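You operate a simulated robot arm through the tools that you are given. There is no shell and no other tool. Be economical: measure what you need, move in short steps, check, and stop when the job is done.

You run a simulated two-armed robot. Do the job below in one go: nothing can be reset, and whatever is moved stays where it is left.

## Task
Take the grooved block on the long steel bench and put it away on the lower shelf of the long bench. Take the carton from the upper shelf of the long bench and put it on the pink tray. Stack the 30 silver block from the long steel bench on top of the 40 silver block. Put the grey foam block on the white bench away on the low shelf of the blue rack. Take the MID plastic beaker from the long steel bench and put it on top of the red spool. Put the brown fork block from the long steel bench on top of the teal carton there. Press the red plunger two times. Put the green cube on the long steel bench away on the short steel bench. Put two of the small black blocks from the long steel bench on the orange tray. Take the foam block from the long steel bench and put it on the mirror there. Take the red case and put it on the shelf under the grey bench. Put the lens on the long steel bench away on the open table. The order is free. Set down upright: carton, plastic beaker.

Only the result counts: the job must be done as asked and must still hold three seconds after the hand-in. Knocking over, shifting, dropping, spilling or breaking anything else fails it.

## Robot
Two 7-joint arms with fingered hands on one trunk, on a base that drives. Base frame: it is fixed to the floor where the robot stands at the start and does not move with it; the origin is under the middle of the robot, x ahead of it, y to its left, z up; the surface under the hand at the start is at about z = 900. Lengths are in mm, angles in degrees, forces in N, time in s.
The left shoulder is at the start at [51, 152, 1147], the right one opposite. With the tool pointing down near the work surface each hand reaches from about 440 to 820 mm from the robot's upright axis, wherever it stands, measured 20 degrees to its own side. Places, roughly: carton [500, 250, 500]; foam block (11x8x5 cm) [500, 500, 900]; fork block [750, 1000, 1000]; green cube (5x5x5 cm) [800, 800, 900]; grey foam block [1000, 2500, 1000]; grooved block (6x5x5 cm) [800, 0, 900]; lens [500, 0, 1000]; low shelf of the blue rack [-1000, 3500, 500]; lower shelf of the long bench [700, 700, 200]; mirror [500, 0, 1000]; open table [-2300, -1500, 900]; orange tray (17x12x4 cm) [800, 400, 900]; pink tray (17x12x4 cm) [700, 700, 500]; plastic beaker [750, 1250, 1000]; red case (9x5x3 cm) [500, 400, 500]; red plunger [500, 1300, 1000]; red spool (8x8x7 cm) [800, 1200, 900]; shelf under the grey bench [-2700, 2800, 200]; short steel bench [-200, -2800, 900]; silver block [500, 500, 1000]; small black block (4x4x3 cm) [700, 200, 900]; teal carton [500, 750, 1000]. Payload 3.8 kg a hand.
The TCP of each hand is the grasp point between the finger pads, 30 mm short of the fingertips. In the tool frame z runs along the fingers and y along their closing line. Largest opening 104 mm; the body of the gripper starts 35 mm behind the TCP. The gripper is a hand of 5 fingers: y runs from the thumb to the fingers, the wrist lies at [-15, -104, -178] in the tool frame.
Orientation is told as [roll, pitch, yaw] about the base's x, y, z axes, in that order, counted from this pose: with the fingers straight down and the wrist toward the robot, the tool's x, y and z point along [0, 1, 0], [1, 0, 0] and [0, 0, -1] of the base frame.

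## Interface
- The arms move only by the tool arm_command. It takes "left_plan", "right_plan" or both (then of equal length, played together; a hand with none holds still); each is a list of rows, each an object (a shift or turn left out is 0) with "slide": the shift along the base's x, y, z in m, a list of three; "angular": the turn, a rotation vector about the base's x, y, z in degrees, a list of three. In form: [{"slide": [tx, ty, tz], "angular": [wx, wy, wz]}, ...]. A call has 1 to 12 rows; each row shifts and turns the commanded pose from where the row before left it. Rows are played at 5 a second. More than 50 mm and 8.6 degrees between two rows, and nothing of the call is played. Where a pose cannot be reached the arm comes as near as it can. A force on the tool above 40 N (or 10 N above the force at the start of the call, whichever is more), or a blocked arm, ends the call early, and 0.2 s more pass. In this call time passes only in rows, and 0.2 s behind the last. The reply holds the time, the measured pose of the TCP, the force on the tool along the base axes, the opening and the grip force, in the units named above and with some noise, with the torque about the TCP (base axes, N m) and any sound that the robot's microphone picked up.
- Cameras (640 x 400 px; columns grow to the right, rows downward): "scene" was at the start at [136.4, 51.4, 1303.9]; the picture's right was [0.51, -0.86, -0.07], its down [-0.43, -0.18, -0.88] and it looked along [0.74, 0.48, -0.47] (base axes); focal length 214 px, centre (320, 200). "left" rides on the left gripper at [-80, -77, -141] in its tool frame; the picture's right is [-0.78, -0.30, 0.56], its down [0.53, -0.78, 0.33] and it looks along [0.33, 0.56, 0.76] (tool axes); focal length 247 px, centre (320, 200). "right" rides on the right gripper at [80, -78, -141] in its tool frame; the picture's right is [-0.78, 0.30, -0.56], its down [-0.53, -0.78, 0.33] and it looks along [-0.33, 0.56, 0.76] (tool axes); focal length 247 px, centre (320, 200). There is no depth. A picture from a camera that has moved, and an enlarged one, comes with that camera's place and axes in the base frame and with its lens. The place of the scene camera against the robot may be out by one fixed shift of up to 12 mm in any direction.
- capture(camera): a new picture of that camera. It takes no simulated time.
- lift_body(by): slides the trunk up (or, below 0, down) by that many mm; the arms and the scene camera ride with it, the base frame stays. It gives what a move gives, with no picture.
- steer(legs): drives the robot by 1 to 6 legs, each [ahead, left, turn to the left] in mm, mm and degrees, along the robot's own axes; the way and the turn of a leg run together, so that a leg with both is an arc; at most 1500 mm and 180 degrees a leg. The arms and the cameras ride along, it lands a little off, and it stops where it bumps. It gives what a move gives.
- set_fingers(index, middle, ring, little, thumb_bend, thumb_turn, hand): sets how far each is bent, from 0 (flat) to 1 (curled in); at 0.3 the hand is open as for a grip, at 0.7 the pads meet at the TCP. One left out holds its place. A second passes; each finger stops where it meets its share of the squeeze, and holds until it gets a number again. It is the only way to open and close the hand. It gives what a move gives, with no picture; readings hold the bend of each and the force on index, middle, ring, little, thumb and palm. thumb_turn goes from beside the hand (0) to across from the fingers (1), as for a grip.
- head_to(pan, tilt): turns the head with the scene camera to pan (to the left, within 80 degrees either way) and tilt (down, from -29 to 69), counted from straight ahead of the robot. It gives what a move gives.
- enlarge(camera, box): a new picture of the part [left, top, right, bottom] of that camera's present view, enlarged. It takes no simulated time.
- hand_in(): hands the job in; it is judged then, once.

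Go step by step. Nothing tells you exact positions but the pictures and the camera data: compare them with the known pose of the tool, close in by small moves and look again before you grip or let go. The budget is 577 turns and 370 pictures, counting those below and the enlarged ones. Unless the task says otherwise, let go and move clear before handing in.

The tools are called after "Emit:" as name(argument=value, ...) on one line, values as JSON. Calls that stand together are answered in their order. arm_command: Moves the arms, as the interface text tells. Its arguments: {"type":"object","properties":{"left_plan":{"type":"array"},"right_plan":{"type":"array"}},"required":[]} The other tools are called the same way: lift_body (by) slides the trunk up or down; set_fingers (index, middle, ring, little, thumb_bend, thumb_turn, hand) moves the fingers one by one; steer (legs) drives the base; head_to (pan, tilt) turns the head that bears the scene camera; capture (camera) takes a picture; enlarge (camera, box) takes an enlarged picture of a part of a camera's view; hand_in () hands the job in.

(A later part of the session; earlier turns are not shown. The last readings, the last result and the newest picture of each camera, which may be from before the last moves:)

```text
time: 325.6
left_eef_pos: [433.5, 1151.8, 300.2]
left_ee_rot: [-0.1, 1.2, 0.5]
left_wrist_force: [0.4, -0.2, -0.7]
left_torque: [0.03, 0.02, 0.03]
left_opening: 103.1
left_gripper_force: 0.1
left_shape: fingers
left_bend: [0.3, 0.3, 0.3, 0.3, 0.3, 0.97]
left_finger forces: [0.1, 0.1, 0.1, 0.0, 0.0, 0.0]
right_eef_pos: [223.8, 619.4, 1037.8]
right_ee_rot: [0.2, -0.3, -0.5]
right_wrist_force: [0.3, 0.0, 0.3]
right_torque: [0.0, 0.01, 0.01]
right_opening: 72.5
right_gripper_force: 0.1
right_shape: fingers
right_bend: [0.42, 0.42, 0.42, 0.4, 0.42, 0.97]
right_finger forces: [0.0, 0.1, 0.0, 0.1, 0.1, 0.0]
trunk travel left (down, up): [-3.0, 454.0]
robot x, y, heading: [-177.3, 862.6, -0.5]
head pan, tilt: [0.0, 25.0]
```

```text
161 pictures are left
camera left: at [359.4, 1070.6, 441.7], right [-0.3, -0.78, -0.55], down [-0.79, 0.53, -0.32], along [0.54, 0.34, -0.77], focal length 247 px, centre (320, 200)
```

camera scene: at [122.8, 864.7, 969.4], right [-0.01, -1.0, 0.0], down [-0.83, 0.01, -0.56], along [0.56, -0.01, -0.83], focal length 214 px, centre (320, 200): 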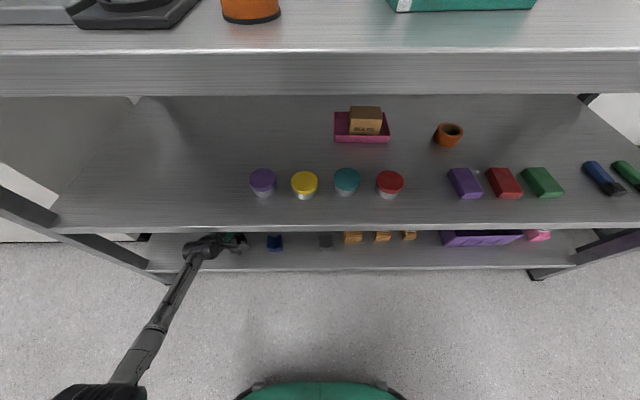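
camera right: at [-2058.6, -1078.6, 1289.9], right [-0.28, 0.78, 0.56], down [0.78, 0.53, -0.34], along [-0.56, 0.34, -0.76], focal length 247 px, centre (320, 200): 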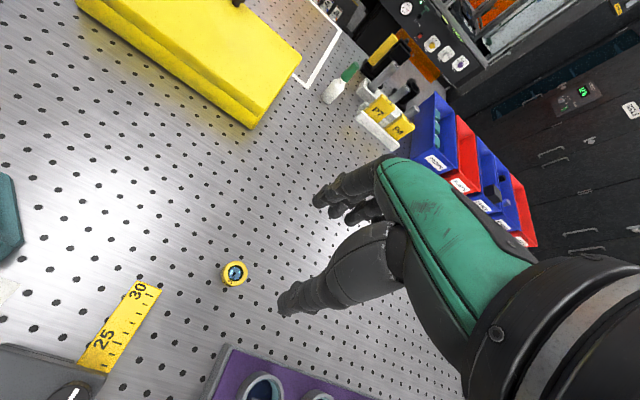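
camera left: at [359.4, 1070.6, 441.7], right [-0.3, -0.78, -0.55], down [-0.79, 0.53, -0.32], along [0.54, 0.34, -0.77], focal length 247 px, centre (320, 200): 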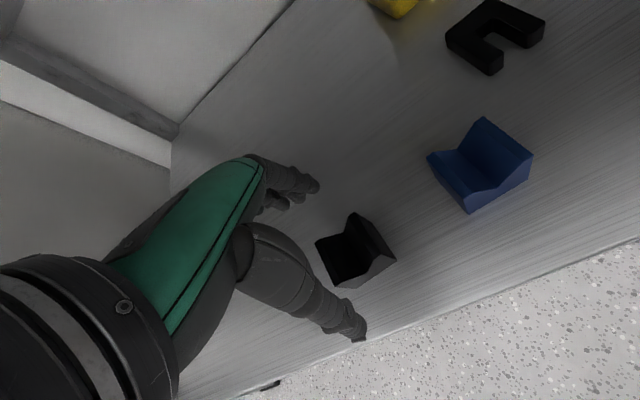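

Grooved block stored. Back out; next pick the red case from the upper shelf.

Emit:
steer(legs=[[-300, 0, 0]])

Emit:
capture(camera="scene")

```text
time: 327.6
left_eef_pos: [143.1, 1154.3, 312.0]
left_ee_rot: [0.1, -0.1, 0.5]
left_wrist_force: [-0.1, -0.4, -1.1]
left_torque: [-0.03, -0.01, 0.02]
left_opening: 102.8
left_gripper_force: 0.0
left_shape: fingers
left_bend: [0.3, 0.3, 0.3, 0.3, 0.3, 0.97]
left_finger forces: [0.0, 0.0, 0.0, 0.0, 0.1, 0.0]
right_eef_pos: [-76.0, 620.6, 1041.7]
right_ee_rot: [0.1, -0.6, -0.4]
right_wrist_force: [0.2, -0.2, -0.1]
right_torque: [-0.01, -0.04, 0.0]
right_opening: 72.7
right_gripper_force: 0.0
right_shape: fingers
right_bend: [0.42, 0.42, 0.42, 0.4, 0.42, 0.97]
right_finger forces: [0.0, 0.1, 0.1, 0.1, 0.0, 0.1]
trunk travel left (down, up): [-3.0, 454.0]
robot x, y, heading: [-475.0, 865.3, -0.6]
head pan, tilt: [0.0, 25.0]
```

```text
160 pictures are left
camera scene: at [-174.9, 867.7, 970.2], right [-0.01, -1.0, 0.0], down [-0.82, 0.01, -0.57], along [0.57, -0.01, -0.82], focal length 214 px, centre (320, 200)
```

scene: 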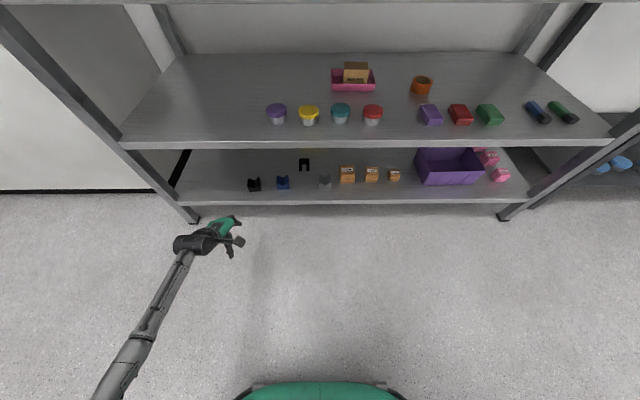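

Emit:
arm_command(left_plan=[{"slide": [0, 0, 0.048]}, {"slide": [0, 0, 0.048]}, {"slide": [0, 0, 0.048]}, {"slide": [0, 0, 0.048]}, {"slide": [0, 0, 0.048]}, {"slide": [0, 0, 0.048]}])

Emit:
steer(legs=[[0, -770, 0], [170, 0, 0.5]])

Emit:
set_fingers(hand="left", index=0.22, middle=0.22, ring=0.22, little=0.22, thumb_bend=0.22)

Emit:
capture(camera="left")

```text
time: 329.0
left_eef_pos: [143.5, 1154.8, 600.7]
left_ee_rot: [0.0, 0.1, 0.5]
left_wrist_force: [0.3, 0.4, -0.5]
left_torque: [0.0, 0.0, -0.02]
left_opening: 103.2
left_gripper_force: 0.0
left_shape: fingers
left_bend: [0.3, 0.3, 0.3, 0.3, 0.3, 0.97]
left_finger forces: [0.0, 0.0, 0.1, 0.0, 0.0, 0.0]
right_eef_pos: [-75.3, 620.2, 1041.1]
right_ee_rot: [0.2, -0.5, -0.4]
right_wrist_force: [0.3, 0.4, -0.1]
right_torque: [0.0, 0.02, 0.02]
right_opening: 72.6
right_gripper_force: 0.1
right_shape: fingers
right_bend: [0.42, 0.42, 0.42, 0.4, 0.42, 0.97]
right_finger forces: [0.0, 0.0, 0.0, 0.0, 0.0, 0.0]
trunk travel left (down, up): [-3.0, 454.0]
robot x, y, heading: [-472.5, 866.2, -0.2]
head pan, tilt: [0.0, 25.0]
```

```text
time: 334.3
left_eef_pos: [301.9, 387.2, 598.5]
left_ee_rot: [0.1, 0.2, 1.8]
left_wrist_force: [-0.2, 0.6, 0.7]
left_torque: [-0.03, 0.04, 0.02]
left_opening: 103.1
left_gripper_force: 0.1
left_shape: fingers
left_bend: [0.3, 0.3, 0.3, 0.3, 0.3, 0.97]
left_finger forces: [0.1, 0.0, 0.0, 0.0, 0.0, 0.1]
right_eef_pos: [95.3, -151.4, 1041.4]
right_ee_rot: [0.1, -0.5, 0.8]
right_wrist_force: [0.6, -0.6, -0.6]
right_torque: [0.03, 0.03, 0.0]
right_opening: 72.8
right_gripper_force: 0.0
right_shape: fingers
right_bend: [0.42, 0.42, 0.42, 0.4, 0.42, 0.97]
right_finger forces: [0.0, 0.1, 0.1, 0.1, 0.0, 0.0]
trunk travel left (down, up): [-3.0, 454.0]
robot x, y, heading: [-309.8, 85.0, 0.7]
head pan, tilt: [0.0, 25.0]
```

```text
time: 335.3
left_eef_pos: [301.6, 386.5, 599.9]
left_ee_rot: [0.1, 0.1, 1.8]
left_wrist_force: [1.2, 0.5, 0.2]
left_torque: [0.04, -0.01, -0.04]
left_opening: 120.9
left_gripper_force: 0.0
left_shape: fingers
left_bend: [0.22, 0.22, 0.22, 0.22, 0.22, 0.97]
left_finger forces: [0.1, 0.0, 0.1, 0.0, 0.0, 0.0]
right_eef_pos: [94.3, -152.6, 1042.0]
right_ee_rot: [0.1, -0.5, 0.8]
right_wrist_force: [0.5, -0.3, -0.6]
right_torque: [0.01, 0.0, 0.05]
right_opening: 72.7
right_gripper_force: 0.1
right_shape: fingers
right_bend: [0.42, 0.42, 0.42, 0.4, 0.42, 0.97]
right_finger forces: [0.1, 0.0, 0.0, 0.1, 0.0, 0.0]
trunk travel left (down, up): [-3.0, 454.0]
robot x, y, heading: [-313.2, 83.7, 0.7]
head pan, tilt: [0.0, 25.0]
```

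```text
159 pictures are left
camera left: at [227.9, 304.1, 740.0], right [-0.27, -0.78, -0.56], down [-0.79, 0.51, -0.33], along [0.54, 0.35, -0.76], focal length 247 px, centre (320, 200)
```

left: 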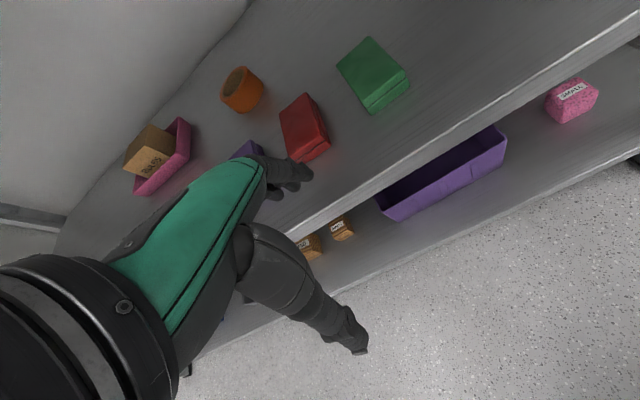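

Emit:
steer(legs=[[168, 0, -1]])

Emit:
capture(camera="left")

```text
time: 336.7
left_eef_pos: [475.0, 376.8, 599.4]
left_ee_rot: [0.1, 0.2, 0.8]
left_wrist_force: [0.3, -1.0, 0.2]
left_torque: [-0.02, 0.04, 0.01]
left_opening: 120.8
left_gripper_force: 0.2
left_shape: fingers
left_bend: [0.22, 0.22, 0.22, 0.22, 0.22, 0.97]
left_finger forces: [0.0, 0.0, 0.1, 0.1, 0.0, 0.0]
right_eef_pos: [260.2, -158.7, 1040.6]
right_ee_rot: [0.2, -0.6, -0.1]
right_wrist_force: [1.0, 0.9, 0.1]
right_torque: [-0.02, 0.01, 0.01]
right_opening: 72.5
right_gripper_force: 0.0
right_shape: fingers
right_bend: [0.42, 0.42, 0.42, 0.4, 0.42, 0.97]
right_finger forces: [0.0, 0.1, 0.1, 0.1, 0.0, 0.0]
trunk travel left (down, up): [-3.0, 454.0]
robot x, y, heading: [-140.1, 91.1, -0.4]
head pan, tilt: [0.0, 25.0]
```

```text
158 pictures are left
camera left: at [400.9, 295.6, 739.4], right [-0.29, -0.78, -0.56], down [-0.79, 0.52, -0.33], along [0.55, 0.34, -0.76], focal length 247 px, centre (320, 200)
```

left: 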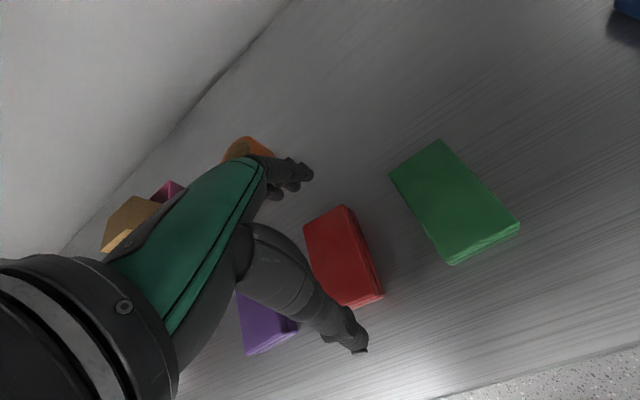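

Emit:
arm_command(left_plan=[{"slide": [0.003, 0, -0.02]}, {"slide": [0, 0, -0.018]}])

Emit:
capture(camera="left")

```text
time: 337.3
left_eef_pos: [479.1, 376.3, 561.6]
left_ee_rot: [0.1, 0.2, 0.9]
left_wrist_force: [0.2, -0.2, -0.2]
left_torque: [0.0, 0.06, -0.01]
left_opening: 121.2
left_gripper_force: 0.0
left_shape: fingers
left_bend: [0.22, 0.22, 0.22, 0.22, 0.22, 0.97]
left_finger forces: [0.0, 0.0, 0.0, 0.0, 0.0, 0.0]
right_eef_pos: [258.8, -156.9, 1041.7]
right_ee_rot: [0.2, -0.5, -0.2]
right_wrist_force: [0.2, -0.4, 0.0]
right_torque: [0.0, 0.03, 0.02]
right_opening: 72.5
right_gripper_force: 0.1
right_shape: fingers
right_bend: [0.42, 0.42, 0.42, 0.4, 0.42, 0.97]
right_finger forces: [0.0, 0.0, 0.0, 0.0, 0.0, 0.1]
trunk travel left (down, up): [-3.0, 454.0]
robot x, y, heading: [-142.8, 86.1, -0.1]
head pan, tilt: [0.0, 25.0]
```

```text
157 pictures are left
camera left: at [404.1, 295.3, 701.7], right [-0.29, -0.78, -0.56], down [-0.78, 0.52, -0.33], along [0.55, 0.34, -0.76], focal length 247 px, centre (320, 200)
```

left: 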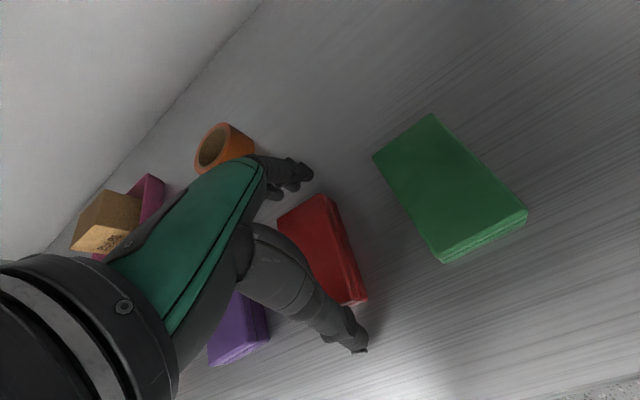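

Emit:
set_fingers(hand="left", index=0.45, middle=0.48, ring=0.48, little=0.3, thumb_bend=0.42)

Emit:
arm_command(left_plan=[{"slide": [0, 0, 0.02]}, {"slide": [0, 0, 0.022]}])

Emit:
capture(camera="left")

```text
time: 338.3
left_eef_pos: [478.3, 376.5, 563.6]
left_ee_rot: [0.2, -0.3, 0.8]
left_wrist_force: [3.0, 0.5, 10.8]
left_torque: [0.12, -0.62, -0.04]
left_opening: 87.7
left_gripper_force: 16.0
left_shape: fingers
left_bend: [0.4, 0.42, 0.43, 0.3, 0.35, 0.96]
left_finger forces: [5.0, 12.8, 4.1, 0.1, 10.1, 0.0]
right_eef_pos: [258.1, -158.4, 1041.7]
right_ee_rot: [0.1, -0.7, -0.3]
right_wrist_force: [0.1, -0.6, -0.1]
right_torque: [0.02, 0.03, -0.01]
right_opening: 72.7
right_gripper_force: 0.1
right_shape: fingers
right_bend: [0.42, 0.42, 0.42, 0.4, 0.42, 0.97]
right_finger forces: [0.0, 0.0, 0.0, 0.0, 0.0, 0.1]
trunk travel left (down, up): [-3.0, 454.0]
robot x, y, heading: [-141.9, 86.2, -0.5]
head pan, tilt: [0.0, 25.0]
```

```text
time: 338.9
left_eef_pos: [477.3, 376.9, 603.4]
left_ee_rot: [0.0, 0.2, 0.8]
left_wrist_force: [-0.2, -0.4, -0.7]
left_torque: [0.0, -0.01, -0.03]
left_opening: 87.8
left_gripper_force: 11.3
left_shape: fingers
left_bend: [0.41, 0.44, 0.44, 0.3, 0.35, 0.96]
left_finger forces: [4.1, 3.6, 3.5, 0.1, 11.2, 0.0]
right_eef_pos: [258.8, -157.9, 1041.2]
right_ee_rot: [0.1, -0.5, -0.2]
right_wrist_force: [0.1, -0.2, -0.5]
right_torque: [0.02, 0.04, -0.02]
right_opening: 72.7
right_gripper_force: 0.1
right_shape: fingers
right_bend: [0.42, 0.42, 0.42, 0.4, 0.42, 0.97]
right_finger forces: [0.1, 0.0, 0.0, 0.0, 0.1, 0.0]
trunk travel left (down, up): [-3.0, 454.0]
robot x, y, heading: [-142.1, 84.7, -0.2]
head pan, tilt: [0.0, 25.0]
```

```text
156 pictures are left
camera left: at [403.6, 295.7, 744.1], right [-0.29, -0.78, -0.56], down [-0.79, 0.52, -0.33], along [0.55, 0.34, -0.76], focal length 247 px, centre (320, 200)
```

left: 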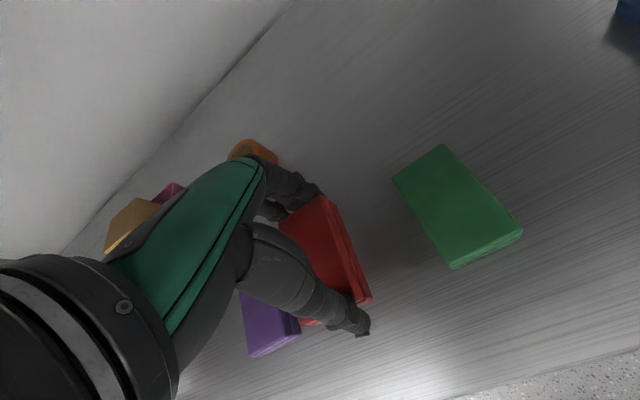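

Red case held. Back out, raise trunk, and drive left toward the white bench, looking first.

Emit:
steer(legs=[[-380, 0, 0]])

Emit:
lift_body(by=300)

Emit:
steer(legs=[[0, 1300, 0]])

Emit:
head_to(pan=60, tilt=20)

Emit:
capture(camera="scene")

```text
time: 341.3
left_eef_pos: [101.1, 377.7, 603.8]
left_ee_rot: [0.0, -0.1, 0.8]
left_wrist_force: [0.1, -0.2, -0.5]
left_torque: [-0.02, 0.0, 0.03]
left_opening: 87.6
left_gripper_force: 10.9
left_shape: fingers
left_bend: [0.41, 0.44, 0.44, 0.3, 0.35, 0.96]
left_finger forces: [4.1, 3.7, 3.4, 0.0, 11.1, 0.1]
right_eef_pos: [-119.7, -156.1, 1040.9]
right_ee_rot: [0.2, -0.6, -0.2]
right_wrist_force: [0.5, -0.7, 0.8]
right_torque: [-0.02, -0.05, -0.01]
right_opening: 72.5
right_gripper_force: 0.2
right_shape: fingers
right_bend: [0.42, 0.42, 0.42, 0.4, 0.42, 0.97]
right_finger forces: [0.1, 0.1, 0.0, 0.0, 0.0, 0.0]
trunk travel left (down, up): [-3.0, 454.0]
robot x, y, heading: [-520.2, 83.6, -0.3]
head pan, tilt: [0.0, 25.0]
```

```text
time: 344.3
left_eef_pos: [103.2, 378.2, 903.3]
left_ee_rot: [0.2, 0.0, 0.8]
left_wrist_force: [-0.2, -0.3, 0.2]
left_torque: [-0.02, -0.03, -0.03]
left_opening: 87.7
left_gripper_force: 10.4
left_shape: fingers
left_bend: [0.41, 0.44, 0.44, 0.3, 0.35, 0.96]
left_finger forces: [4.1, 3.6, 3.5, 0.0, 11.2, 0.1]
right_eef_pos: [-119.0, -156.0, 1340.8]
right_ee_rot: [0.3, -0.5, -0.2]
right_wrist_force: [-0.1, 0.1, 0.3]
right_torque: [-0.01, -0.01, 0.01]
right_opening: 72.5
right_gripper_force: 0.0
right_shape: fingers
right_bend: [0.42, 0.42, 0.42, 0.4, 0.42, 0.97]
right_finger forces: [0.0, 0.0, 0.0, 0.1, 0.0, 0.0]
trunk travel left (down, up): [-303.0, 154.0]
robot x, y, heading: [-518.5, 92.4, -0.6]
head pan, tilt: [0.0, 25.0]
```

```text
time: 350.8
left_eef_pos: [139.5, 1643.9, 904.2]
left_ee_rot: [0.1, 0.1, -1.1]
left_wrist_force: [-0.9, 0.0, -0.4]
left_torque: [0.0, -0.01, -0.01]
left_opening: 87.8
left_gripper_force: 11.3
left_shape: fingers
left_bend: [0.41, 0.44, 0.44, 0.3, 0.35, 0.96]
left_finger forces: [4.1, 3.6, 3.5, 0.0, 11.0, 0.0]
right_eef_pos: [-99.4, 1117.1, 1340.7]
right_ee_rot: [0.2, -0.5, -2.1]
right_wrist_force: [0.5, -0.1, -0.1]
right_torque: [-0.01, 0.01, 0.0]
right_opening: 72.7
right_gripper_force: 0.0
right_shape: fingers
right_bend: [0.42, 0.42, 0.42, 0.4, 0.42, 0.97]
right_finger forces: [0.0, 0.0, 0.0, 0.1, 0.0, 0.0]
trunk travel left (down, up): [-303.0, 154.0]
robot x, y, heading: [-490.2, 1377.0, -2.2]
head pan, tilt: [0.0, 25.0]
```

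```text
time: 352.1
left_eef_pos: [139.5, 1645.2, 904.6]
left_ee_rot: [0.1, 0.1, -1.1]
left_wrist_force: [0.4, -0.5, -0.4]
left_torque: [-0.01, -0.01, 0.0]
left_opening: 87.3
left_gripper_force: 10.5
left_shape: fingers
left_bend: [0.41, 0.44, 0.44, 0.3, 0.35, 0.96]
left_finger forces: [4.1, 3.6, 3.4, 0.0, 11.1, 0.0]
right_eef_pos: [-99.1, 1117.6, 1341.3]
right_ee_rot: [0.2, -0.6, -2.0]
right_wrist_force: [0.3, 0.1, -0.2]
right_torque: [-0.02, 0.02, -0.02]
right_opening: 72.5
right_gripper_force: 0.0
right_shape: fingers
right_bend: [0.42, 0.42, 0.42, 0.4, 0.42, 0.97]
right_finger forces: [0.1, 0.0, 0.0, 0.1, 0.0, 0.0]
trunk travel left (down, up): [-303.0, 154.0]
robot x, y, heading: [-488.6, 1374.8, -2.1]
head pan, tilt: [60.0, 20.0]
```

```text
155 pictures are left
camera scene: at [-419.2, 1456.1, 1396.2], right [0.84, -0.53, -0.06], down [-0.24, -0.29, -0.93], along [0.48, 0.8, -0.37], focal length 214 px, centre (320, 200)
```

scene: 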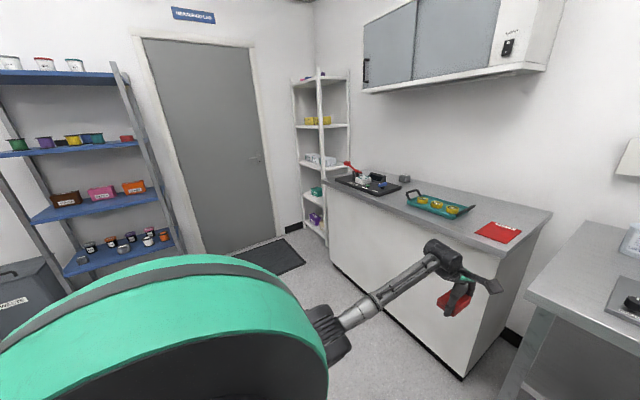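

Good overview: white bench (edge x≈560), grey foam ≈ (958,2482); blue rack behind. Pull the left hand in and up, then approach with the right hand free.

Emit:
arm_command(left_plan=[{"slide": [-0.022, 0, 0.03]}, {"slide": [-0.022, 0, 0.03]}, {"slide": [-0.022, 0, 0.03]}, {"slide": [-0.022, 0, 0.03]}, {"slide": [-0.022, 0, 0.03]}, {"slide": [-0.022, 0, 0.03]}, {"slide": [-0.022, 0, 0.03]}, {"slide": [-0.022, 0, 0.03]}, {"slide": [-0.022, 0, 0.03]}])

Emit:
steer(legs=[[0, 1380, 2], [550, 0, 0]])

Emit:
head_to(pan=-20, tilt=30)

Emit:
capture(camera="scene")

Emit:
capture(camera="right")

```text
time: 354.1
left_eef_pos: [-63.7, 1646.7, 1175.7]
left_ee_rot: [0.1, 0.1, -1.3]
left_wrist_force: [0.2, -0.2, -1.1]
left_torque: [-0.01, -0.01, 0.0]
left_opening: 87.8
left_gripper_force: 10.7
left_shape: fingers
left_bend: [0.41, 0.44, 0.44, 0.3, 0.35, 0.96]
left_finger forces: [4.0, 3.5, 3.2, 0.0, 11.0, 0.0]
right_eef_pos: [-101.3, 1118.6, 1341.8]
right_ee_rot: [0.2, -0.6, -2.2]
right_wrist_force: [-1.0, 0.0, 0.0]
right_torque: [0.03, -0.02, -0.04]
right_opening: 72.8
right_gripper_force: 0.1
right_shape: fingers
right_bend: [0.42, 0.42, 0.42, 0.4, 0.42, 0.97]
right_finger forces: [0.1, 0.0, 0.0, 0.0, 0.0, 0.0]
trunk travel left (down, up): [-303.0, 154.0]
robot x, y, heading: [-487.2, 1377.8, -2.1]
head pan, tilt: [60.0, 20.0]
```

```text
time: 363.8
left_eef_pos: [497.1, 3064.1, 1174.6]
left_ee_rot: [0.0, 0.0, 1.4]
left_wrist_force: [-0.1, -0.6, -0.4]
left_torque: [0.0, -0.02, 0.01]
left_opening: 87.3
left_gripper_force: 11.3
left_shape: fingers
left_bend: [0.41, 0.44, 0.44, 0.3, 0.35, 0.96]
left_finger forces: [4.0, 3.5, 3.3, 0.1, 11.0, 0.1]
right_eef_pos: [483.4, 2533.3, 1341.3]
right_ee_rot: [0.2, -0.6, 0.4]
right_wrist_force: [0.1, -0.3, -1.0]
right_torque: [0.02, 0.01, 0.01]
right_opening: 72.7
right_gripper_force: 0.0
right_shape: fingers
right_bend: [0.42, 0.42, 0.42, 0.4, 0.42, 0.97]
right_finger forces: [0.1, 0.1, 0.1, 0.1, 0.0, 0.0]
trunk travel left (down, up): [-303.0, 154.0]
robot x, y, heading: [78.3, 2772.2, 0.4]
head pan, tilt: [60.0, 20.0]
```

```text
time: 365.3
left_eef_pos: [498.8, 3062.2, 1174.6]
left_ee_rot: [0.1, 0.1, 1.5]
left_wrist_force: [-0.6, -0.2, -0.7]
left_torque: [-0.01, -0.03, -0.01]
left_opening: 87.4
left_gripper_force: 12.1
left_shape: fingers
left_bend: [0.41, 0.44, 0.44, 0.3, 0.35, 0.96]
left_finger forces: [4.1, 3.7, 3.3, 0.1, 11.0, 0.0]
right_eef_pos: [483.5, 2533.6, 1341.8]
right_ee_rot: [0.2, -0.5, 0.4]
right_wrist_force: [-0.2, -0.7, 0.4]
right_torque: [-0.02, -0.02, 0.04]
right_opening: 72.7
right_gripper_force: 0.0
right_shape: fingers
right_bend: [0.42, 0.42, 0.42, 0.4, 0.42, 0.97]
right_finger forces: [0.0, 0.0, 0.0, 0.1, 0.0, 0.0]
trunk travel left (down, up): [-303.0, 154.0]
robot x, y, heading: [80.4, 2771.4, 0.2]
head pan, tilt: [-20.0, 30.0]
```

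```text
154 pictures are left
camera scene: at [186.8, 2746.6, 1377.8], right [-0.34, -0.94, 0.02], down [-0.53, 0.17, -0.83], along [0.78, -0.29, -0.55], focal length 214 px, centre (320, 200)
```

scene: 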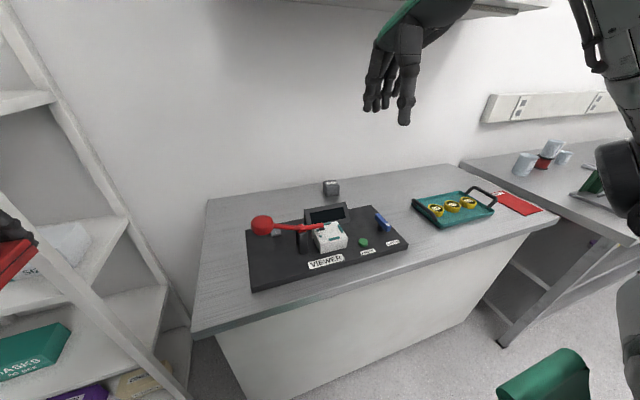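

```text
153 pictures are left
camera right: at [404.3, 2612.2, 1481.6], right [0.3, -0.78, 0.56], down [-0.77, -0.54, -0.34], along [0.57, -0.33, -0.76], focal length 247 px, centre (320, 200)
```

right: 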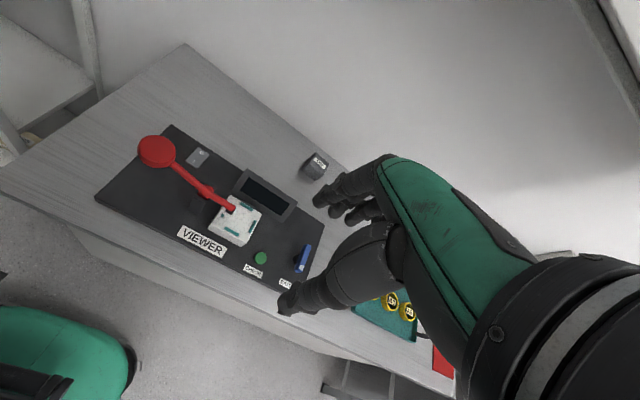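

Emit:
enlarge(camera="right", box=[280, 130, 360, 200])

Emit:
enlarge(camera="scene", box=[220, 160, 440, 300])

```text
5.71 times, centred on (320, 165) of right
camera zoom: at [404.3, 2612.2, 1481.6], right [0.3, -0.78, 0.56], down [-0.77, -0.54, -0.34], along [0.57, -0.33, -0.76], focal length 1411 px, centre (320, 400)
```

zoom: 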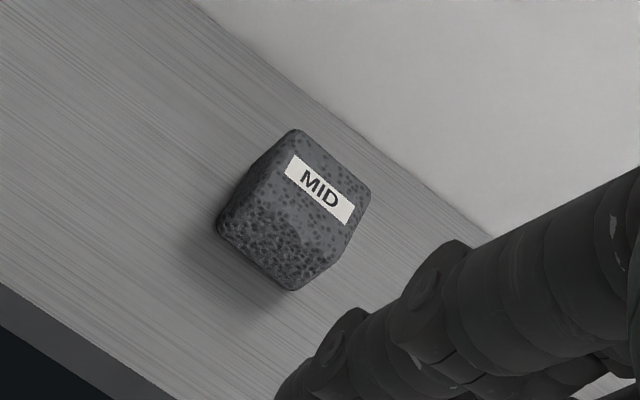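

```text
2.86 times, centred on (330, 230) of scene
camera zoom: at [186.8, 2746.6, 1377.8], right [-0.34, -0.94, 0.02], down [-0.53, 0.17, -0.83], along [0.78, -0.29, -0.55], focal length 613 px, centre (291, 114)
```

zoom: 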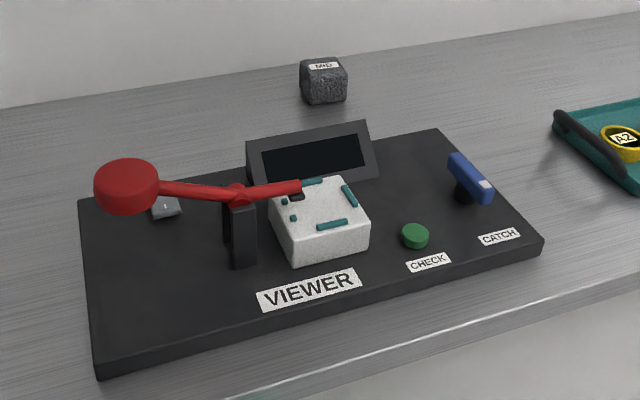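

Emit:
arm_command(left_plan=[{"slide": [-0.01, -0.04, 0]}, {"slide": [-0.01, -0.04, 0]}, {"slide": [-0.01, -0.04, 0]}, {"slide": [-0.01, -0.04, 0]}])

Emit:
head_to(pan=30, tilt=30)

Emit:
capture(camera="scene")

```text
time: 366.3
left_eef_pos: [457.1, 2901.2, 1175.9]
left_ee_rot: [0.2, 0.1, 1.5]
left_wrist_force: [0.2, 0.8, -0.2]
left_torque: [0.02, 0.0, 0.0]
left_opening: 87.4
left_gripper_force: 10.5
left_shape: fingers
left_bend: [0.41, 0.44, 0.44, 0.3, 0.35, 0.96]
left_finger forces: [4.0, 3.5, 3.3, 0.0, 10.9, 0.1]
right_eef_pos: [484.2, 2530.9, 1341.7]
right_ee_rot: [0.3, -0.5, 0.4]
right_wrist_force: [0.3, -1.0, -0.4]
right_torque: [-0.01, 0.02, 0.0]
right_opening: 72.6
right_gripper_force: 0.0
right_shape: fingers
right_bend: [0.42, 0.42, 0.42, 0.4, 0.42, 0.97]
right_finger forces: [0.0, 0.1, 0.1, 0.0, 0.0, 0.0]
trunk travel left (down, up): [-303.0, 154.0]
robot x, y, heading: [81.6, 2773.0, 0.5]
head pan, tilt: [-20.0, 30.0]
```

```text
time: 367.5
left_eef_pos: [456.8, 2902.5, 1175.9]
left_ee_rot: [0.1, 0.1, 1.5]
left_wrist_force: [-0.5, -0.1, 0.0]
left_torque: [-0.01, 0.0, -0.03]
left_opening: 87.5
left_gripper_force: 10.9
left_shape: fingers
left_bend: [0.41, 0.44, 0.44, 0.3, 0.35, 0.96]
left_finger forces: [4.1, 3.5, 3.3, 0.0, 10.9, 0.0]
right_eef_pos: [484.5, 2532.1, 1341.3]
right_ee_rot: [0.2, -0.5, 0.4]
right_wrist_force: [0.6, 0.3, 0.1]
right_torque: [0.01, 0.01, 0.01]
right_opening: 72.5
right_gripper_force: 0.1
right_shape: fingers
right_bend: [0.42, 0.42, 0.42, 0.4, 0.42, 0.97]
right_finger forces: [0.1, 0.0, 0.1, 0.0, 0.0, 0.0]
trunk travel left (down, up): [-303.0, 154.0]
robot x, y, heading: [78.7, 2771.7, 0.3]
head pan, tilt: [30.0, 30.0]
```

```text
150 pictures are left
camera scene: at [179.8, 2822.4, 1378.2], right [0.5, -0.86, -0.03], down [-0.49, -0.25, -0.84], along [0.71, 0.44, -0.55], focal length 214 px, centre (320, 200)
```

scene: 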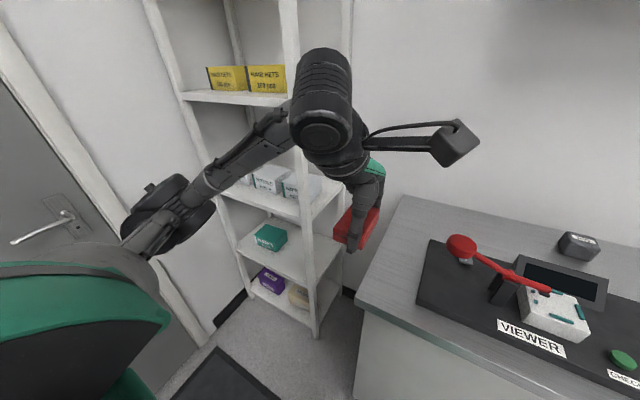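

Emit:
steer(legs=[[175, 0, 0]])

Emit:
arm_command(right_plan=[{"slide": [0.035, -0.015, -0.025], "angular": [0, 0.5, 0]}, {"slide": [0.035, -0.015, -0.025]}, {"slide": [0.035, -0.015, -0.025]}, {"slide": [0.035, -0.015, -0.025]}, {"slide": [0.035, -0.015, -0.025]}])

Emit:
capture(camera="right")

Emit:
head_to(pan=-20, tilt=35)

Emit:
capture(camera="scene")

```text
time: 369.0
left_eef_pos: [617.5, 2903.9, 1174.0]
left_ee_rot: [0.2, 0.2, 1.6]
left_wrist_force: [1.1, -0.5, -1.2]
left_torque: [-0.01, 0.03, -0.03]
left_opening: 87.3
left_gripper_force: 10.4
left_shape: fingers
left_bend: [0.41, 0.44, 0.44, 0.3, 0.35, 0.96]
left_finger forces: [4.0, 3.5, 3.3, 0.0, 11.0, 0.0]
right_eef_pos: [645.8, 2535.4, 1339.8]
right_ee_rot: [0.1, -0.2, 0.4]
right_wrist_force: [0.3, 0.0, -0.4]
right_torque: [-0.03, 0.06, 0.01]
right_opening: 72.5
right_gripper_force: 0.0
right_shape: fingers
right_bend: [0.42, 0.42, 0.42, 0.4, 0.42, 0.97]
right_finger forces: [0.0, 0.0, 0.1, 0.0, 0.1, 0.0]
trunk travel left (down, up): [-303.0, 154.0]
robot x, y, heading: [238.1, 2773.8, 0.7]
head pan, tilt: [30.0, 30.0]
stopped in leg 1: the robot was blocked; the commanded pose is now the measured one
```

```text
time: 370.2
left_eef_pos: [614.4, 2904.4, 1176.0]
left_ee_rot: [0.1, 0.2, 1.6]
left_wrist_force: [0.5, -0.2, -0.8]
left_torque: [0.02, 0.03, 0.01]
left_opening: 87.2
left_gripper_force: 10.8
left_shape: fingers
left_bend: [0.41, 0.44, 0.44, 0.3, 0.35, 0.96]
left_finger forces: [4.1, 3.4, 3.3, 0.0, 10.9, 0.1]
right_eef_pos: [817.7, 2460.1, 1214.7]
right_ee_rot: [0.2, 0.0, 0.5]
right_wrist_force: [-0.5, 0.5, 0.8]
right_torque: [0.01, 0.02, -0.02]
right_opening: 72.7
right_gripper_force: 0.1
right_shape: fingers
right_bend: [0.42, 0.42, 0.42, 0.4, 0.42, 0.97]
right_finger forces: [0.0, 0.0, 0.0, 0.0, 0.0, 0.1]
trunk travel left (down, up): [-303.0, 154.0]
robot x, y, heading: [235.8, 2773.9, 0.3]
head pan, tilt: [30.0, 30.0]
```

```text
149 pictures are left
camera right: at [739.9, 2539.0, 1355.6], right [0.3, -0.78, 0.55], down [-0.77, -0.54, -0.33], along [0.56, -0.33, -0.76], focal length 247 px, centre (320, 200)
```

right: 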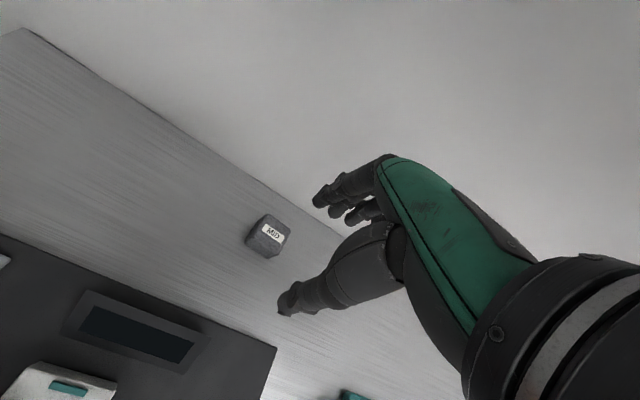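

```text
time: 371.4
left_eef_pos: [613.2, 2903.7, 1174.7]
left_ee_rot: [0.2, 0.0, 1.6]
left_wrist_force: [-0.2, -0.8, -0.1]
left_torque: [0.0, 0.01, 0.04]
left_opening: 87.4
left_gripper_force: 11.2
left_shape: fingers
left_bend: [0.41, 0.44, 0.44, 0.3, 0.35, 0.96]
left_finger forces: [4.0, 3.5, 3.3, 0.0, 10.8, 0.0]
right_eef_pos: [815.7, 2461.9, 1216.0]
right_ee_rot: [0.2, 0.0, 0.6]
right_wrist_force: [0.8, 0.6, 0.2]
right_torque: [0.0, -0.03, 0.01]
right_opening: 72.6
right_gripper_force: 0.0
right_shape: fingers
right_bend: [0.42, 0.42, 0.42, 0.4, 0.42, 0.97]
right_finger forces: [0.0, 0.0, 0.0, 0.1, 0.0, 0.0]
trunk travel left (down, up): [-303.0, 154.0]
robot x, y, heading: [235.1, 2776.8, 0.4]
head pan, tilt: [-20.0, 35.0]
```

```text
148 pictures are left
camera scene: at [340.5, 2748.8, 1370.1], right [-0.33, -0.94, 0.02], down [-0.59, 0.19, -0.78], along [0.73, -0.27, -0.62], focal length 214 px, centre (320, 200)
```

scene: 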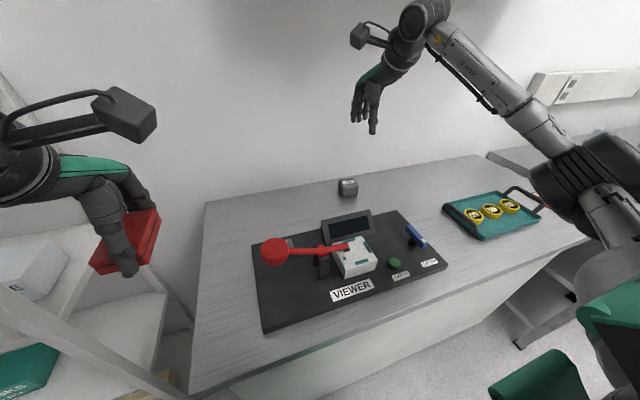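

Foam at (922,2428), top z≈944. Open the right hand and go above it.

Emit:
set_fingers(hand="right", index=0.3, middle=0.3, ring=0.3, little=0.3, thumb_bend=0.3)

Emit:
lift_body(by=-70)

Emit:
arm_command(right_plan=[{"slide": [0.035, -0.01, -0.025]}, {"slide": [0.035, -0.01, -0.025]}, {"slide": [0.034, -0.009, -0.025]}, {"slide": [0, 0, -0.03]}])

Emit:
capture(camera="right")

```text
time: 372.4
left_eef_pos: [613.1, 2904.6, 1176.4]
left_ee_rot: [0.0, 0.0, 1.6]
left_wrist_force: [0.1, -0.6, 0.3]
left_torque: [0.0, -0.02, 0.01]
left_opening: 87.3
left_gripper_force: 11.2
left_shape: fingers
left_bend: [0.41, 0.44, 0.44, 0.3, 0.35, 0.96]
left_finger forces: [4.0, 3.5, 3.2, 0.1, 10.8, 0.0]
right_eef_pos: [816.6, 2460.9, 1214.9]
right_ee_rot: [0.2, -0.1, 0.6]
right_wrist_force: [0.4, -1.1, -0.3]
right_torque: [0.01, 0.01, -0.02]
right_opening: 102.7
right_gripper_force: 0.0
right_shape: fingers
right_bend: [0.3, 0.3, 0.3, 0.3, 0.3, 0.97]
right_finger forces: [0.0, 0.0, 0.0, 0.0, 0.1, 0.0]
trunk travel left (down, up): [-303.0, 154.0]
robot x, y, heading: [234.3, 2773.3, 0.6]
head pan, tilt: [-20.0, 35.0]
```

```text
time: 373.5
left_eef_pos: [611.9, 2905.5, 1105.7]
left_ee_rot: [0.2, 0.1, 1.7]
left_wrist_force: [0.0, 0.5, 0.3]
left_torque: [-0.01, 0.0, 0.02]
left_opening: 87.3
left_gripper_force: 11.2
left_shape: fingers
left_bend: [0.41, 0.44, 0.44, 0.3, 0.35, 0.96]
left_finger forces: [4.0, 3.4, 3.3, 0.1, 10.9, 0.0]
right_eef_pos: [814.3, 2460.0, 1146.9]
right_ee_rot: [0.1, -0.2, 0.6]
right_wrist_force: [0.1, -0.1, -0.1]
right_torque: [-0.02, 0.0, 0.02]
right_opening: 102.6
right_gripper_force: 0.1
right_shape: fingers
right_bend: [0.3, 0.3, 0.3, 0.3, 0.3, 0.97]
right_finger forces: [0.1, 0.0, 0.1, 0.0, 0.0, 0.1]
trunk travel left (down, up): [-233.0, 224.0]
robot x, y, heading: [238.1, 2772.9, 0.4]
head pan, tilt: [-20.0, 35.0]
```

```text
time: 374.5
left_eef_pos: [613.5, 2903.8, 1104.8]
left_ee_rot: [0.1, -0.1, 1.6]
left_wrist_force: [0.5, -0.9, 0.0]
left_torque: [0.01, 0.03, 0.0]
left_opening: 87.1
left_gripper_force: 10.8
left_shape: fingers
left_bend: [0.41, 0.44, 0.44, 0.3, 0.35, 0.96]
left_finger forces: [3.9, 3.4, 3.3, 0.1, 10.9, 0.0]
right_eef_pos: [920.1, 2428.9, 1041.3]
right_ee_rot: [0.2, -0.1, 0.5]
right_wrist_force: [0.1, -0.6, 0.1]
right_torque: [0.01, 0.02, 0.02]
right_opening: 102.8
right_gripper_force: 0.1
right_shape: fingers
right_bend: [0.3, 0.3, 0.3, 0.3, 0.3, 0.97]
right_finger forces: [0.1, 0.1, 0.0, 0.1, 0.0, 0.0]
trunk travel left (down, up): [-233.0, 224.0]
robot x, y, heading: [238.9, 2774.3, 0.7]
head pan, tilt: [-20.0, 35.0]
```

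```text
147 pictures are left
camera right: at [841.3, 2508.3, 1181.6], right [0.3, -0.78, 0.55], down [-0.77, -0.54, -0.34], along [0.56, -0.33, -0.76], focal length 247 px, centre (320, 200)
```

right: 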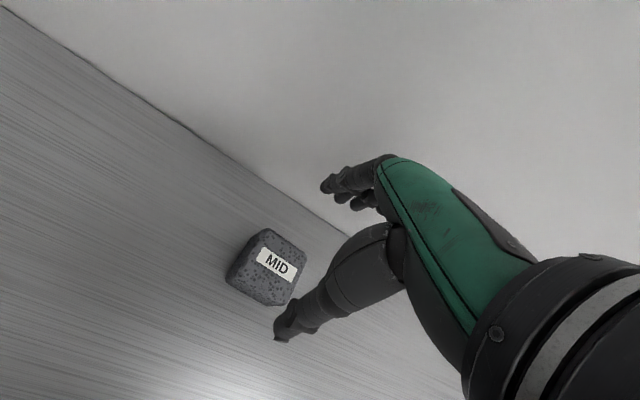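

Emit:
arm_command(right_plan=[{"slide": [0, 0, -0.04]}, {"slide": [0, 0, -0.04]}, {"slide": [0, 0, -0.025]}])

Emit:
capture(camera="right")

```text
time: 375.3
left_eef_pos: [612.8, 2903.3, 1105.7]
left_ee_rot: [0.1, 0.0, 1.6]
left_wrist_force: [-0.2, 0.7, 0.2]
left_torque: [0.02, 0.01, 0.01]
left_opening: 87.4
left_gripper_force: 10.9
left_shape: fingers
left_bend: [0.41, 0.44, 0.44, 0.3, 0.35, 0.96]
left_finger forces: [4.0, 3.5, 3.3, 0.1, 10.9, 0.0]
right_eef_pos: [920.7, 2430.8, 934.7]
right_ee_rot: [0.3, -0.1, 0.5]
right_wrist_force: [0.1, -0.2, 0.2]
right_torque: [0.01, 0.01, 0.0]
right_opening: 103.1
right_gripper_force: 0.1
right_shape: fingers
right_bend: [0.3, 0.3, 0.3, 0.3, 0.3, 0.97]
right_finger forces: [0.0, 0.0, 0.0, 0.0, 0.0, 0.1]
trunk travel left (down, up): [-233.0, 224.0]
robot x, y, heading: [239.6, 2769.4, 0.6]
head pan, tilt: [-20.0, 35.0]
```

```text
146 pictures are left
camera right: at [842.3, 2508.7, 1076.4], right [0.3, -0.78, 0.55], down [-0.77, -0.54, -0.34], along [0.56, -0.33, -0.76], focal length 247 px, centre (320, 200)
```

right: 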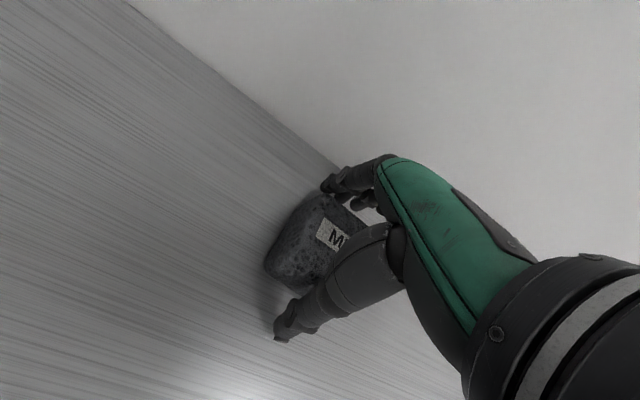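

Emit:
arm_command(right_plan=[{"slide": [0, 0.007, -0.002]}])

Emit:
set_fingers(hand="right", index=0.62, middle=0.62, ring=0.62, little=0.4, thumb_bend=0.62)

Emit:
arm_command(right_plan=[{"slide": [0, 0, 0.04]}, {"slide": [0, 0, 0.045]}, {"slide": [0, 0, 0.045]}])

Emit:
capture(camera="right")

```text
time: 375.7
left_eef_pos: [613.2, 2905.0, 1106.1]
left_ee_rot: [0.0, 0.0, 1.6]
left_wrist_force: [-0.3, -0.3, -0.5]
left_torque: [-0.04, 0.0, 0.01]
left_opening: 87.4
left_gripper_force: 10.9
left_shape: fingers
left_bend: [0.41, 0.44, 0.44, 0.3, 0.35, 0.96]
left_finger forces: [3.9, 3.5, 3.2, 0.0, 10.8, 0.0]
right_eef_pos: [920.7, 2437.0, 935.2]
right_ee_rot: [0.3, -0.2, 0.5]
right_wrist_force: [0.1, -0.1, -1.6]
right_torque: [0.01, 0.03, -0.01]
right_opening: 102.7
right_gripper_force: 0.0
right_shape: fingers
right_bend: [0.3, 0.3, 0.3, 0.3, 0.3, 0.97]
right_finger forces: [0.0, 0.0, 0.0, 0.1, 0.1, 0.0]
trunk travel left (down, up): [-233.0, 224.0]
robot x, y, heading: [234.3, 2773.9, 0.8]
head pan, tilt: [-20.0, 35.0]
```

```text
time: 376.7
left_eef_pos: [611.7, 2904.9, 1105.5]
left_ee_rot: [0.1, 0.0, 1.7]
left_wrist_force: [0.2, -0.2, -0.6]
left_torque: [0.01, 0.01, 0.02]
left_opening: 87.7
left_gripper_force: 11.0
left_shape: fingers
left_bend: [0.41, 0.44, 0.44, 0.3, 0.35, 0.96]
left_finger forces: [4.0, 3.5, 3.1, 0.1, 10.9, 0.0]
right_eef_pos: [922.3, 2437.7, 936.2]
right_ee_rot: [0.2, -0.1, 0.6]
right_wrist_force: [1.9, -0.7, 6.5]
right_torque: [-0.1, -0.23, 0.03]
right_opening: 57.4
right_gripper_force: 25.3
right_shape: fingers
right_bend: [0.49, 0.55, 0.56, 0.4, 0.51, 0.96]
right_finger forces: [11.8, 10.8, 5.3, 0.1, 23.0, 0.0]
trunk travel left (down, up): [-233.0, 224.0]
robot x, y, heading: [235.9, 2773.1, 1.0]
head pan, tilt: [-20.0, 35.0]
```

```text
time: 377.5
left_eef_pos: [613.6, 2904.6, 1105.3]
left_ee_rot: [0.1, 0.0, 1.6]
left_wrist_force: [0.3, 0.9, -0.6]
left_torque: [-0.04, -0.03, 0.01]
left_opening: 87.4
left_gripper_force: 10.6
left_shape: fingers
left_bend: [0.41, 0.44, 0.44, 0.3, 0.35, 0.96]
left_finger forces: [4.0, 3.5, 3.2, 0.1, 10.9, 0.0]
right_eef_pos: [919.3, 2440.5, 1065.5]
right_ee_rot: [0.3, 0.0, 0.6]
right_wrist_force: [0.4, 1.0, 0.0]
right_torque: [-0.03, 0.0, 0.01]
right_opening: 57.5
right_gripper_force: 23.1
right_shape: fingers
right_bend: [0.5, 0.55, 0.56, 0.4, 0.51, 0.95]
right_finger forces: [11.5, 6.4, 4.8, 0.0, 23.0, 0.0]
trunk travel left (down, up): [-233.0, 224.0]
robot x, y, heading: [237.5, 2773.4, 0.6]
head pan, tilt: [-20.0, 35.0]
```

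```text
145 pictures are left
camera right: at [841.2, 2519.0, 1207.0], right [0.3, -0.77, 0.55], down [-0.77, -0.54, -0.33], along [0.56, -0.33, -0.76], focal length 247 px, centre (320, 200)
```

right: 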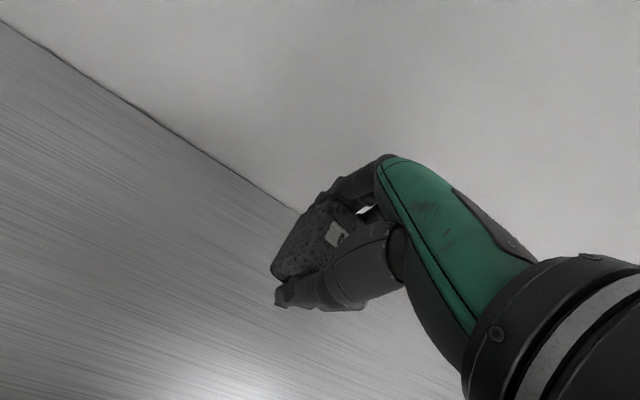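

Foam held. Drive to face the blue rack.

Emit:
steer(legs=[[-700, 0, 0], [0, -650, 0], [0, 0, 90], [0, 560, 0]])

Emit:
head_to(pan=0, tilt=20)

Emit:
capture(camera="scene")

```text
time: 390.9
left_eef_pos: [-1123.9, 2536.1, 1105.7]
left_ee_rot: [0.1, 0.1, 89.8]
left_wrist_force: [-0.5, 0.8, 0.4]
left_torque: [0.01, -0.02, 0.0]
left_opening: 87.1
left_gripper_force: 10.4
left_shape: fingers
left_bend: [0.41, 0.44, 0.44, 0.3, 0.35, 0.96]
left_finger forces: [3.8, 3.3, 3.2, 0.0, 10.3, 0.1]
right_eef_pos: [-649.4, 2827.3, 1065.4]
right_ee_rot: [0.1, -0.2, 88.8]
right_wrist_force: [-0.8, -0.7, 0.4]
right_torque: [0.03, 0.03, 0.01]
right_opening: 56.7
right_gripper_force: 21.1
right_shape: fingers
right_bend: [0.5, 0.55, 0.56, 0.4, 0.51, 0.95]
right_finger forces: [10.6, 6.1, 4.6, 0.0, 21.6, 0.0]
trunk travel left (down, up): [-233.0, 224.0]
robot x, y, heading: [-1007.3, 2153.6, 88.5]
head pan, tilt: [-20.0, 35.0]
```

```text
time: 391.8
left_eef_pos: [-1123.7, 2535.3, 1105.0]
left_ee_rot: [0.1, -0.1, 89.8]
left_wrist_force: [-0.1, -0.2, -0.9]
left_torque: [0.0, -0.01, -0.01]
left_opening: 87.1
left_gripper_force: 10.0
left_shape: fingers
left_bend: [0.41, 0.44, 0.44, 0.3, 0.35, 0.96]
left_finger forces: [3.7, 3.4, 3.1, 0.1, 10.3, 0.0]
right_eef_pos: [-650.3, 2827.2, 1065.8]
right_ee_rot: [0.2, 0.0, 88.8]
right_wrist_force: [0.2, 0.8, -0.2]
right_torque: [0.02, 0.01, -0.01]
right_opening: 56.8
right_gripper_force: 21.3
right_shape: fingers
right_bend: [0.5, 0.55, 0.56, 0.4, 0.51, 0.95]
right_finger forces: [10.5, 6.0, 4.5, 0.0, 21.5, 0.1]
trunk travel left (down, up): [-233.0, 224.0]
robot x, y, heading: [-1004.7, 2153.6, 88.8]
head pan, tilt: [0.0, 20.0]
```

```text
144 pictures are left
camera scene: at [-1010.5, 2312.2, 1312.5], right [1.0, -0.02, 0.0], down [-0.01, -0.46, -0.89], along [0.02, 0.89, -0.46], focal length 214 px, centre (320, 200)
```

scene: 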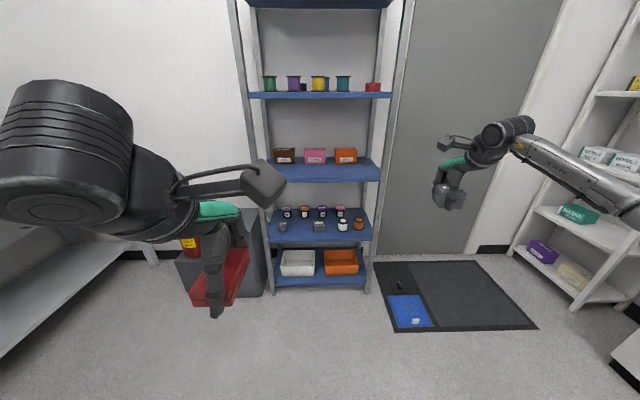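

Emit:
enlarge(camera="scene", box=[240, 140, 400, 300])

```text
2.50 times, centred on (320, 220) of scene
camera zoom: at [-1010.5, 2312.2, 1312.5], right [1.0, -0.02, 0.0], down [-0.01, -0.46, -0.89], along [0.02, 0.89, -0.46], focal length 536 px, centre (320, 150)
```

zoom: 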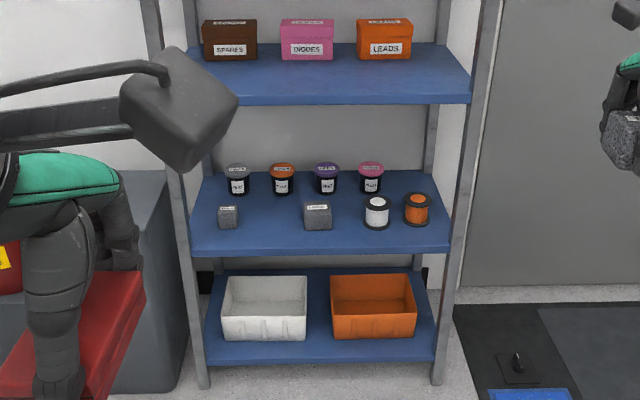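

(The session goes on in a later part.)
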